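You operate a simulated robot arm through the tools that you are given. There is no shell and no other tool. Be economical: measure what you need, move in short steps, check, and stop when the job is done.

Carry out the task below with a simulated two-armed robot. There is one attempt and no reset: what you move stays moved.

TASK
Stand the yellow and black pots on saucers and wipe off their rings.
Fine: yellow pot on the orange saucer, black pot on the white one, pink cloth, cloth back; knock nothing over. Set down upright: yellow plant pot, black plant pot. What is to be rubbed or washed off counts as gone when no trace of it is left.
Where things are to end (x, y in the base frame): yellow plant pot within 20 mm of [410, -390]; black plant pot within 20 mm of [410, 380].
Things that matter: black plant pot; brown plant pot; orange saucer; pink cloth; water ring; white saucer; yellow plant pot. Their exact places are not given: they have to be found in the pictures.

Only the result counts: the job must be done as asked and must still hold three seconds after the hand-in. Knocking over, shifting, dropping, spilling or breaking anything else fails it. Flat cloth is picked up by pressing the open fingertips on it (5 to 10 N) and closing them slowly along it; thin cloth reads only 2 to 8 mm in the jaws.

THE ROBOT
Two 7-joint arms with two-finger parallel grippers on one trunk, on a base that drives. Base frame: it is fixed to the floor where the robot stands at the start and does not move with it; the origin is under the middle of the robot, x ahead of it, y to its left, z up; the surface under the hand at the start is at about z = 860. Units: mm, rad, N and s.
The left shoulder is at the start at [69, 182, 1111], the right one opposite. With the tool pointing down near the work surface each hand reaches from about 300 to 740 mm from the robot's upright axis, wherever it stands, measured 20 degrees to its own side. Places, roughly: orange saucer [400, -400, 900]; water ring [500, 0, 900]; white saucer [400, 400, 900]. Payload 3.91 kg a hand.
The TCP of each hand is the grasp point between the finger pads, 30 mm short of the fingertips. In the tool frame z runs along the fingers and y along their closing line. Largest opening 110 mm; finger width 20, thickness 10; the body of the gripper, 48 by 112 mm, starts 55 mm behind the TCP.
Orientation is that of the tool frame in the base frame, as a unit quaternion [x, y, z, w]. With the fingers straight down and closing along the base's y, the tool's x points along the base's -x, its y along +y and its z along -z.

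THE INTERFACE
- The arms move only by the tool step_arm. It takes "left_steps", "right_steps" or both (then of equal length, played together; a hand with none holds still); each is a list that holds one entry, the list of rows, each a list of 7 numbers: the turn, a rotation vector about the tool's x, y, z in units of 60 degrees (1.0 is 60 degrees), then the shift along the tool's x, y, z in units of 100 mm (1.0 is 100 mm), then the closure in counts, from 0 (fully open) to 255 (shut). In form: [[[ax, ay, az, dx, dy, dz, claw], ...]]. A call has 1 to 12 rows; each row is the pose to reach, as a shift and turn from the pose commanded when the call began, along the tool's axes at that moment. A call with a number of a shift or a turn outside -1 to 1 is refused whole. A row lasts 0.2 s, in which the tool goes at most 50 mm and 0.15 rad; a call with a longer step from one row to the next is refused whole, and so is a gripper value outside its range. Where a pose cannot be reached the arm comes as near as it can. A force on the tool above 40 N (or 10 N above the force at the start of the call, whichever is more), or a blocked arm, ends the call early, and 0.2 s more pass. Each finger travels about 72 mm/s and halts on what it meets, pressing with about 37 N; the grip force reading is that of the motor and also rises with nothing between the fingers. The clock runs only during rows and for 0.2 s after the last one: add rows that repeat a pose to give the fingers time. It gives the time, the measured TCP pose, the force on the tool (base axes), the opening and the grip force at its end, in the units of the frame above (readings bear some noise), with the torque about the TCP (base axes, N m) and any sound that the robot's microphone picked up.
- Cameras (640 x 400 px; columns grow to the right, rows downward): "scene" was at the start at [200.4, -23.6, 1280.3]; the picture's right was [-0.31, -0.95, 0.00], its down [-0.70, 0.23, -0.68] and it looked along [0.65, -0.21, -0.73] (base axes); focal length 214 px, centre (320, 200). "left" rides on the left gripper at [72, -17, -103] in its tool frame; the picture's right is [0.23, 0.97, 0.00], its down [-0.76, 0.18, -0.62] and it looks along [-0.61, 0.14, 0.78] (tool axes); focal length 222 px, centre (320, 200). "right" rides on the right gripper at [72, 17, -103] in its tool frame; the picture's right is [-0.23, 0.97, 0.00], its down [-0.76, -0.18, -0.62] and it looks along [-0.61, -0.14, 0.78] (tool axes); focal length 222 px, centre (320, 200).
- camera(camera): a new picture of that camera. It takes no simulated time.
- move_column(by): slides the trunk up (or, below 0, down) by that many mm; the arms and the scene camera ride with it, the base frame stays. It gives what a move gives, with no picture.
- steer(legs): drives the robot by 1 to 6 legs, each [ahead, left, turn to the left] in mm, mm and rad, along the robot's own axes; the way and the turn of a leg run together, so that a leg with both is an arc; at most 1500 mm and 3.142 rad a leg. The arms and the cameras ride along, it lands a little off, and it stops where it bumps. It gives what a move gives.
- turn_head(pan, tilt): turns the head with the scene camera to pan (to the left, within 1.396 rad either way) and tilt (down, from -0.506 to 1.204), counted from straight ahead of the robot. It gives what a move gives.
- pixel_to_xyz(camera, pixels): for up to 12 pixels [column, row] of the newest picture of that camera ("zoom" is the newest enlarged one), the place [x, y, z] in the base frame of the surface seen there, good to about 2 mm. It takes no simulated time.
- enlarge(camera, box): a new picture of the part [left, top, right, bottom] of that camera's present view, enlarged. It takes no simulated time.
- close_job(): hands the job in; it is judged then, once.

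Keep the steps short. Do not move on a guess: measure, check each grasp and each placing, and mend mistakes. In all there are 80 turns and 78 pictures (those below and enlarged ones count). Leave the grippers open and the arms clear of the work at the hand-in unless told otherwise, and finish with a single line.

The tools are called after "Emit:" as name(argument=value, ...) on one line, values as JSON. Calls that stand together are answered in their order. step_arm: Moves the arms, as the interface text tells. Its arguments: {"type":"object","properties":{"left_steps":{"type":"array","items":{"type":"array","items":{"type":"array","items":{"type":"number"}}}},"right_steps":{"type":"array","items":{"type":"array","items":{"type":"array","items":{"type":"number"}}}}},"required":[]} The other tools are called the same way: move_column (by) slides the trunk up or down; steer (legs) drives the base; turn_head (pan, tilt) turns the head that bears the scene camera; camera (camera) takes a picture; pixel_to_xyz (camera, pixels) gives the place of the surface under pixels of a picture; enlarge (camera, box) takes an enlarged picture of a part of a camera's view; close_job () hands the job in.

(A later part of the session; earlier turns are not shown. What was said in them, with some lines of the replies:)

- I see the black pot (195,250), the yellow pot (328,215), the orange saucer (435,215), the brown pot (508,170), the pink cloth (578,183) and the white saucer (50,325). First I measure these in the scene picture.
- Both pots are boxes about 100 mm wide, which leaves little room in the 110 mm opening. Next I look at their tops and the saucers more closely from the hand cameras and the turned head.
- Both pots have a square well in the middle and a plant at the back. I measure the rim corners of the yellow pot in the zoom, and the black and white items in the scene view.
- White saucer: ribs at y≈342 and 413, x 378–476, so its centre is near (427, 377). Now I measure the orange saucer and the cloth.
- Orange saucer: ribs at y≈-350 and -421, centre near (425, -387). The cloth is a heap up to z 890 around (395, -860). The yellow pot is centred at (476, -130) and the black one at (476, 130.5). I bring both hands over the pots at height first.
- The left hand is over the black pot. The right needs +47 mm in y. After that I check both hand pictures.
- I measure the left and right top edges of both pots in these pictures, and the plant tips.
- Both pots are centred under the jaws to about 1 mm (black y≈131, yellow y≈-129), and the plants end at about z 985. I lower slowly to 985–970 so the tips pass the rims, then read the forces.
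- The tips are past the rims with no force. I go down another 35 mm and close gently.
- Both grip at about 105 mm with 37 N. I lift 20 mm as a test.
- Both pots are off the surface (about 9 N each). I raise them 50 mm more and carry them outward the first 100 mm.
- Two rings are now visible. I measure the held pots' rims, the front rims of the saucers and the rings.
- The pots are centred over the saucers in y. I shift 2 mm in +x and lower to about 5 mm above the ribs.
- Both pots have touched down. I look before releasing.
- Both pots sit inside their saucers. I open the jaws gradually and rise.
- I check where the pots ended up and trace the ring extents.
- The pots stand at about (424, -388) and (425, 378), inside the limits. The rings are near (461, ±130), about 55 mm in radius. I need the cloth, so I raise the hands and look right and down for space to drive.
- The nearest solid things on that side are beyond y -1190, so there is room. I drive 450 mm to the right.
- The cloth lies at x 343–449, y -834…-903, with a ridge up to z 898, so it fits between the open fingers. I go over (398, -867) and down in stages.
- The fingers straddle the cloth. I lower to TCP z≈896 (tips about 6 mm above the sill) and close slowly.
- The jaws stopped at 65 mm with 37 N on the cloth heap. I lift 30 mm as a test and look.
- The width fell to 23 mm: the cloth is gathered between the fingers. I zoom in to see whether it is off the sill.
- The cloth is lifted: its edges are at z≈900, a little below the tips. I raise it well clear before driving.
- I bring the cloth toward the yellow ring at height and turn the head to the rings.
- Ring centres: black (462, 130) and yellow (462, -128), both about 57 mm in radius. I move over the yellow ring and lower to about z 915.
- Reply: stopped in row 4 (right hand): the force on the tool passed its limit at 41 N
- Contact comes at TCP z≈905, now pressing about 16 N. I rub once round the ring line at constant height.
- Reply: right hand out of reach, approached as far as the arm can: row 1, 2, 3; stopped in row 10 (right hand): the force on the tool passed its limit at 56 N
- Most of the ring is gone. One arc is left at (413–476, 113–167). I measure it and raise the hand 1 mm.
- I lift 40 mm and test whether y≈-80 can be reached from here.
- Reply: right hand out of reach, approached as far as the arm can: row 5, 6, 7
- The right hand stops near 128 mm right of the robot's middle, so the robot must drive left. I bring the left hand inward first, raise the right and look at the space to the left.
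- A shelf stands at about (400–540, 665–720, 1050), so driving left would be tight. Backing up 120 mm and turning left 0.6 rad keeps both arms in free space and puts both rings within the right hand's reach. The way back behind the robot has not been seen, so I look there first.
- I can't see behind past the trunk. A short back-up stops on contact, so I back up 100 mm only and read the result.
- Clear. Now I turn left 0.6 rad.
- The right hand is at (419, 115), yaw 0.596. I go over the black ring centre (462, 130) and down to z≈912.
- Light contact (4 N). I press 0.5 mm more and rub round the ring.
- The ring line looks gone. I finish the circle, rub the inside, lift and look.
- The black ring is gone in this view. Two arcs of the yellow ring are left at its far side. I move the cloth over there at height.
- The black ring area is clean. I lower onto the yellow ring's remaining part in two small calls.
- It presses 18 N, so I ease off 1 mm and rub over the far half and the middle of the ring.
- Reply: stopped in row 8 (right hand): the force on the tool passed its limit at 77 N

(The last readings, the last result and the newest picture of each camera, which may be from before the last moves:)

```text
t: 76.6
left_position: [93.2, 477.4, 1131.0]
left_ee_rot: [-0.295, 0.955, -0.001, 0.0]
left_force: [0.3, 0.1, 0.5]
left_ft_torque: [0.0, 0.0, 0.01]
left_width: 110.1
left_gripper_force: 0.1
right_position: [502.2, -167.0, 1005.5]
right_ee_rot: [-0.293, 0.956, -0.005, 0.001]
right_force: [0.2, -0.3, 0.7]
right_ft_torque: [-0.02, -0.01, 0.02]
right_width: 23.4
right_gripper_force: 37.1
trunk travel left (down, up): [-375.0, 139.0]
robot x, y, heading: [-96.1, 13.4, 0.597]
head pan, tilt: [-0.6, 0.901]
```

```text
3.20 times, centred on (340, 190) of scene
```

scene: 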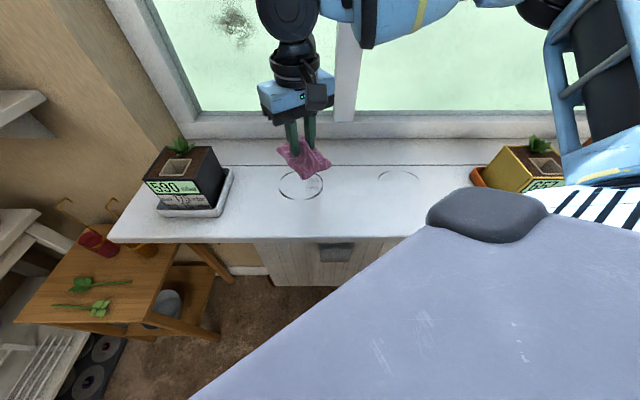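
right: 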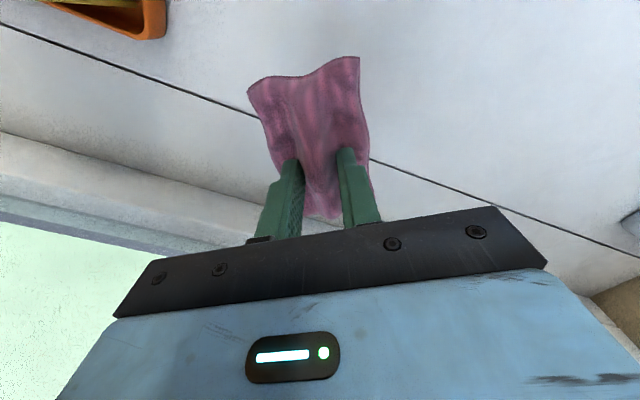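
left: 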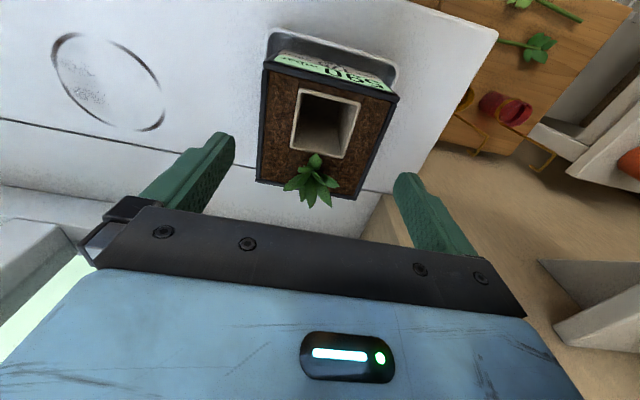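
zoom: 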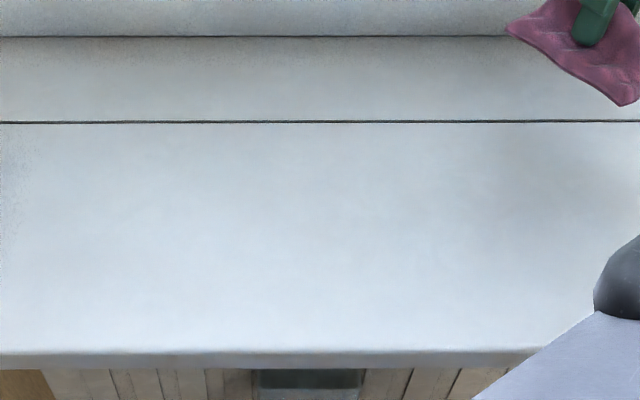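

No trace is left in this view. I raise the cloth well above the pots, then turn back and re-check the spots from the front.

Emit:
step_arm(right_steps=[[[0, 0, 0, 0, 0, -0.4, 255], [0, 0, 0, 0, 0, -0.8, 255], [0, 0, 0, 0, 0, -1.0, 255], [0, 0, 0, 0, 0, -1.0, 255]]])

Emit:
steer(legs=[[0, 0, -0.6]])

Emit:
turn_head(pan=0.0, tilt=0.85)

Emit:
camera(camera="scene")

Emit:
enlarge(camera="scene", box=[320, 150, 440, 240])

Emit:
enlarge(camera="scene", box=[200, 150, 320, 240])

```text
t: 77.6
left_position: [93.4, 476.9, 1129.9]
left_ee_rot: [-0.295, 0.956, 0.001, 0.0]
left_force: [0.9, -0.1, 0.2]
left_ft_torque: [0.0, -0.01, -0.04]
left_width: 110.2
left_gripper_force: 0.0
right_position: [503.5, -169.5, 1105.3]
right_ee_rot: [-0.294, 0.956, -0.005, 0.001]
right_force: [0.3, 0.5, -0.5]
right_ft_torque: [-0.02, -0.03, 0.01]
right_width: 23.5
right_gripper_force: 37.6
trunk travel left (down, up): [-375.0, 139.0]
robot x, y, heading: [-98.5, 12.4, 0.594]
head pan, tilt: [-0.6, 0.901]
```

```text
t: 79.7
left_position: [321.0, 290.4, 1130.4]
left_ee_rot: [-0.001, 1.0, 0.0, 0.001]
left_force: [-0.3, -0.4, -0.6]
left_ft_torque: [-0.02, 0.02, 0.03]
left_width: 110.1
left_gripper_force: 0.0
right_position: [296.7, -474.7, 1104.5]
right_ee_rot: [0.001, 1.0, -0.006, 0.0]
right_force: [0.0, 0.9, 0.7]
right_ft_torque: [0.02, 0.0, 0.01]
right_width: 23.4
right_gripper_force: 36.9
trunk travel left (down, up): [-375.0, 139.0]
robot x, y, heading: [-98.3, 10.1, -0.005]
head pan, tilt: [-0.6, 0.901]
```

```text
t: 80.7
left_position: [320.8, 289.7, 1130.5]
left_ee_rot: [0.0, 1.0, -0.001, 0.0]
left_force: [-0.1, 0.2, -0.1]
left_ft_torque: [0.03, 0.03, 0.0]
left_width: 110.1
left_gripper_force: 0.1
right_position: [296.2, -474.8, 1103.0]
right_ee_rot: [0.001, 1.0, -0.004, 0.0]
right_force: [0.6, -0.5, 0.4]
right_ft_torque: [0.04, -0.01, -0.02]
right_width: 23.1
right_gripper_force: 37.0
trunk travel left (down, up): [-375.0, 139.0]
robot x, y, heading: [-96.9, 13.1, -0.004]
head pan, tilt: [0.0, 0.85]
```

```text
32 pictures are left
```

scene: 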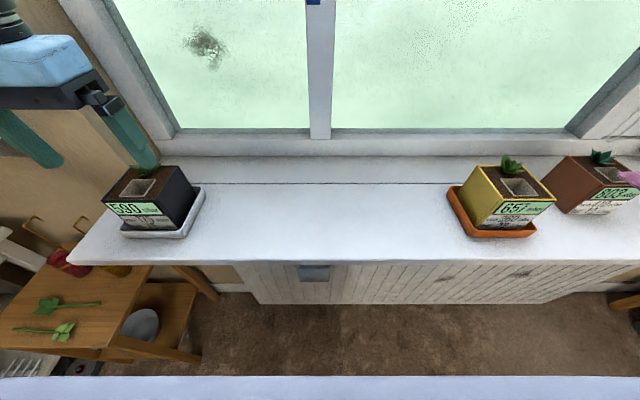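

```text
4.44 times, centred on (380, 195) of scene
```

zoom: 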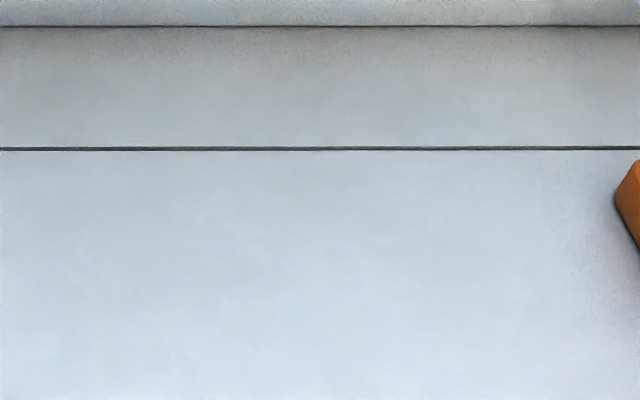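

```text
4.44 times, centred on (260, 195) of scene
```

zoom: 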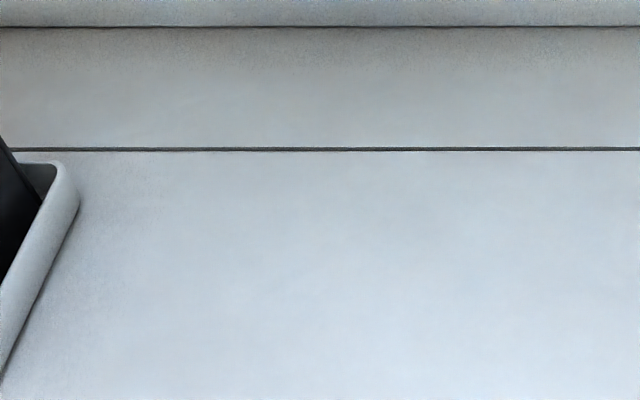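

Both spots are spotless. I take the cloth back: 100 mm ahead, then 395 mm to the right.

Emit:
steer(legs=[[0, -395, 0], [100, 0, 0]])

Emit:
camera(camera="right")

```text
t: 85.4
left_position: [417.5, -107.0, 1129.7]
left_ee_rot: [0.001, 1.0, -0.001, -0.001]
left_force: [0.3, 0.2, -0.3]
left_ft_torque: [0.01, -0.02, 0.02]
left_width: 110.0
left_gripper_force: 0.1
right_position: [391.0, -870.6, 1105.2]
right_ee_rot: [0.003, 1.0, -0.005, 0.0]
right_force: [0.3, 0.4, -0.9]
right_ft_torque: [0.05, 0.03, 0.0]
right_width: 23.0
right_gripper_force: 37.2
trunk travel left (down, up): [-375.0, 139.0]
robot x, y, heading: [-2.5, -380.1, -0.003]
head pan, tilt: [0.0, 0.85]
```

```text
29 pictures are left
```

right: 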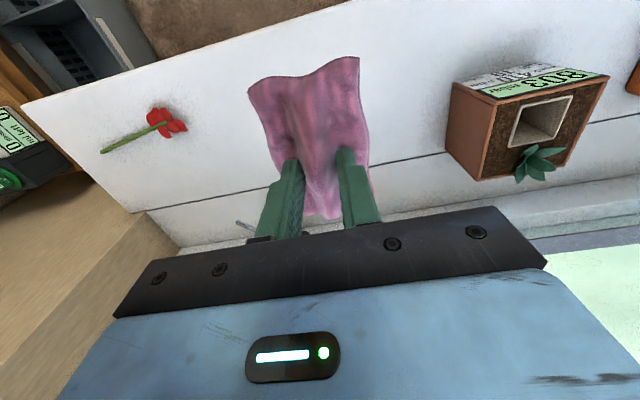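

The hand is at (391, -871) against the grasp place (397, -869). I shift 6 mm and lower in stages.

Emit:
step_arm(right_steps=[[[0, 0, 0, -0.06, 0.02, 0.3, 255], [0, 0, 0, -0.06, 0.02, 0.6, 255], [0, 0, 0, -0.06, 0.02, 0.9, 255], [0, 0, 0, -0.06, 0.02, 1.0, 255], [0, 0, 0, -0.06, 0.02, 1.0, 255]]])

Emit:
step_arm(right_steps=[[[0, 0, 0, 0, 0, 0.3, 255], [0, 0, 0, 0, 0, 0.6, 255], [0, 0, 0, 0, 0, 0.8, 255], [0, 0, 0, 0, 0, 0.9, 255], [0, 0, 0, 0, 0, 0.94, 255], [0, 0, 0, 0, 0, 0.97, 255]]])

```text
t: 86.6
left_position: [418.9, -106.2, 1131.4]
left_ee_rot: [0.002, 1.0, 0.0, 0.001]
left_force: [0.3, 1.6, -0.2]
left_ft_torque: [0.03, -0.01, 0.0]
left_width: 109.9
left_gripper_force: 0.0
right_position: [398.5, -868.9, 1003.1]
right_ee_rot: [0.003, 1.0, -0.006, 0.0]
right_force: [-0.1, -0.2, -0.3]
right_ft_torque: [-0.03, 0.0, -0.01]
right_width: 23.3
right_gripper_force: 37.7
trunk travel left (down, up): [-375.0, 139.0]
robot x, y, heading: [-3.4, -381.2, -0.004]
head pan, tilt: [0.0, 0.85]
```

```text
t: 88.0
left_position: [417.3, -107.0, 1131.4]
left_ee_rot: [0.002, 1.0, 0.001, 0.0]
left_force: [-0.4, 0.7, 1.0]
left_ft_torque: [-0.02, 0.02, -0.01]
left_width: 110.2
left_gripper_force: 0.1
right_position: [396.6, -870.1, 908.4]
right_ee_rot: [0.004, 1.0, -0.005, 0.0]
right_force: [0.5, -0.1, -0.3]
right_ft_torque: [-0.02, -0.02, -0.04]
right_width: 22.8
right_gripper_force: 37.4
trunk travel left (down, up): [-375.0, 139.0]
robot x, y, heading: [-0.6, -378.7, -0.005]
head pan, tilt: [0.0, 0.85]
```

The cloth is just above the sill. I touch down 2 mm, open slowly and rise.

Emit:
step_arm(right_steps=[[[0, 0, 0, 0, 0, 0.015, 255], [0, 0, 0, 0, 0, 0.02, 255], [0, 0, 0, 0, 0, 0.02, 200], [0, 0, 0, 0, 0, 0.02, 150], [0, 0, 0, 0, 0, 0.02, 100], [0, 0, 0, 0, 0, 0.02, 50], [0, 0, 0, 0, 0, 0.02, 0], [0, 0, 0, 0, 0, 0.02, 0], [0, 0, 0, 0, 0, 0.02, 0]]])

Emit:
camera(camera="right")

```text
t: 90.0
left_position: [418.3, -105.3, 1129.4]
left_ee_rot: [0.002, 1.0, 0.0, 0.0]
left_force: [0.1, 0.2, 0.1]
left_ft_torque: [0.0, 0.03, 0.01]
left_width: 109.9
left_gripper_force: 0.0
right_position: [396.8, -870.0, 904.9]
right_ee_rot: [0.004, 1.0, -0.005, 0.0]
right_force: [0.4, 0.4, 0.3]
right_ft_torque: [0.02, 0.02, 0.01]
right_width: 110.1
right_gripper_force: 0.1
trunk travel left (down, up): [-375.0, 139.0]
robot x, y, heading: [-2.1, -380.3, -0.007]
head pan, tilt: [0.0, 0.85]
```

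```text
28 pictures are left
```

right: 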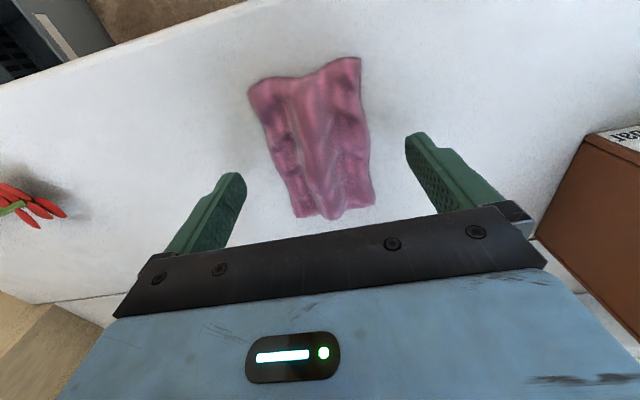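

The cloth is free and back in place. I rise in two calls and check everything.

Emit:
step_arm(right_steps=[[[0, 0, 0, 0, 0, -0.2, 0], [0, 0, 0, 0, 0, -0.5, 0], [0, 0, 0, 0, 0, -0.8, 0], [0, 0, 0, 0, 0, -1.0, 0]]])

Emit:
step_arm(right_steps=[[[0, 0, 0, 0, 0, -0.4, 0], [0, 0, 0, 0, 0, -0.8, 0], [0, 0, 0, 0, 0, -1.0, 0], [0, 0, 0, 0, 0, -1.0, 0]]])

Emit:
camera(camera="right")

Emit:
turn_head(pan=0.5, tilt=0.8)

Emit:
camera(camera="scene")

Emit:
enlarge(camera="left", box=[0, 0, 640, 200])

```text
t: 91.0
left_position: [418.1, -105.2, 1131.1]
left_ee_rot: [0.001, 1.0, 0.0, 0.0]
left_force: [0.1, -0.3, -0.4]
left_ft_torque: [0.01, -0.03, -0.02]
left_width: 109.9
left_gripper_force: 0.1
right_position: [397.5, -870.7, 1005.1]
right_ee_rot: [0.005, 1.0, -0.006, 0.0]
right_force: [0.1, -0.8, -0.1]
right_ft_torque: [0.02, -0.02, -0.02]
right_width: 110.3
right_gripper_force: 0.0
trunk travel left (down, up): [-375.0, 139.0]
robot x, y, heading: [-3.7, -385.0, -0.004]
head pan, tilt: [0.0, 0.85]
```

```text
t: 92.0
left_position: [418.5, -105.1, 1131.1]
left_ee_rot: [0.001, 1.0, 0.001, 0.0]
left_force: [-0.8, -0.3, 0.2]
left_ft_torque: [0.0, 0.02, 0.02]
left_width: 109.9
left_gripper_force: 0.1
right_position: [396.4, -869.3, 1106.8]
right_ee_rot: [0.003, 1.0, -0.005, -0.001]
right_force: [-0.8, 0.2, -0.3]
right_ft_torque: [-0.02, -0.01, 0.0]
right_width: 110.0
right_gripper_force: 0.1
trunk travel left (down, up): [-375.0, 139.0]
robot x, y, heading: [-3.5, -384.9, -0.007]
head pan, tilt: [0.0, 0.85]
```

```text
27 pictures are left
```

right: 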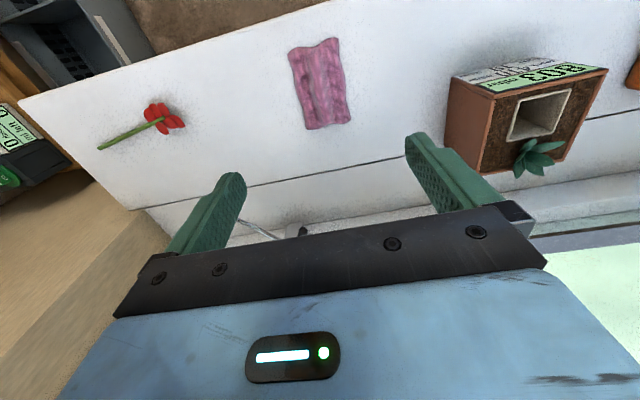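

```text
t: 92.9
left_position: [417.1, -105.6, 1130.5]
left_ee_rot: [0.002, 1.0, 0.0, -0.001]
left_force: [-0.4, -0.1, 0.3]
left_ft_torque: [0.01, -0.02, 0.0]
left_width: 110.3
left_gripper_force: 0.1
right_position: [396.7, -869.6, 1106.8]
right_ee_rot: [0.003, 1.0, -0.006, 0.0]
right_force: [0.1, 0.1, -0.2]
right_ft_torque: [0.01, 0.02, 0.01]
right_width: 110.3
right_gripper_force: 0.0
trunk travel left (down, up): [-375.0, 139.0]
robot x, y, heading: [0.6, -383.3, -0.005]
head pan, tilt: [0.499, 0.799]
```

```text
26 pictures are left
```

scene: 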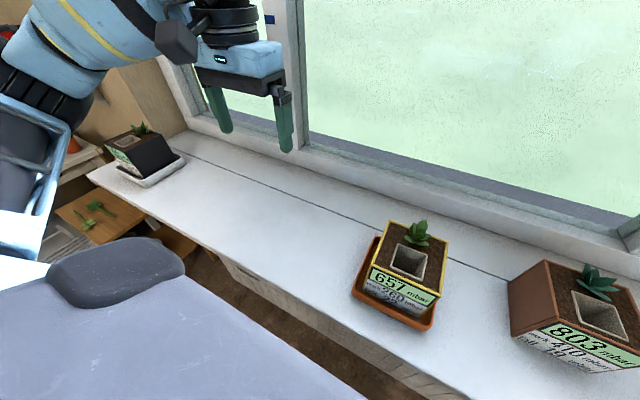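

```text
1.00 times, centred on (320, 100) of left (not enlarged: the box is as wide or as high as the picture)
```

zoom: 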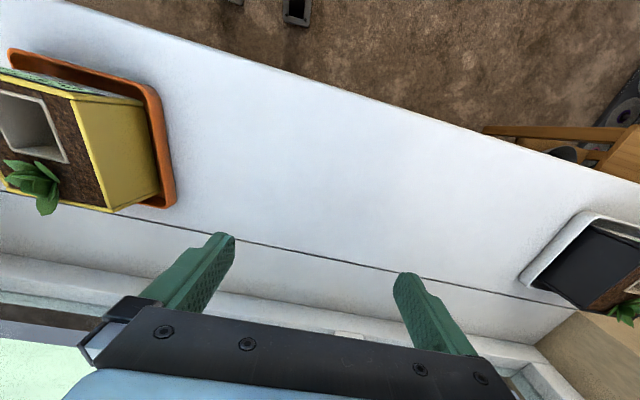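

The pots are upright on their saucers and the cloth is back. One last close look for traces from the left hand camera.

Emit:
enlarge(camera="left", box=[170, 80, 520, 290])

Emit:
pixel_to_xyz(camera="right", pixels=[[290, 52], [336, 38], [350, 120], [308, 128]])

Emit:
pixel_to_xyz(camera="scene", pixels=[[373, 265], [439, 294], [445, 240], [390, 222]])

```text
1.83 times, centred on (345, 185) of left
```

zoom: 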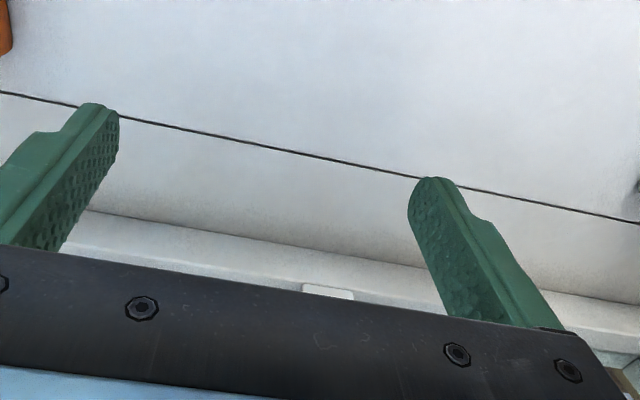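

```text
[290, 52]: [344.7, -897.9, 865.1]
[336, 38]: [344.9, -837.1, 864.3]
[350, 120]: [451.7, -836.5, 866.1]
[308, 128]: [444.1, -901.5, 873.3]
```

```text
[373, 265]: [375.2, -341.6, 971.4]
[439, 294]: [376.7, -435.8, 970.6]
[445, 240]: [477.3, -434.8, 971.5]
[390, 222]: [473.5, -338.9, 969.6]
```

The sill is clean. The cloth lies within about 3 mm of its first place, and the yellow pot is at (425, -388), within its limit. I hand the job in.

Emit:
close_job()

```text
The job is handed in.
```

The yellow pot stands on the orange saucer and the black pot on the white one, both rings are wiped off with no trace visible, the pink cloth is back in its place, and nothing was knocked over.
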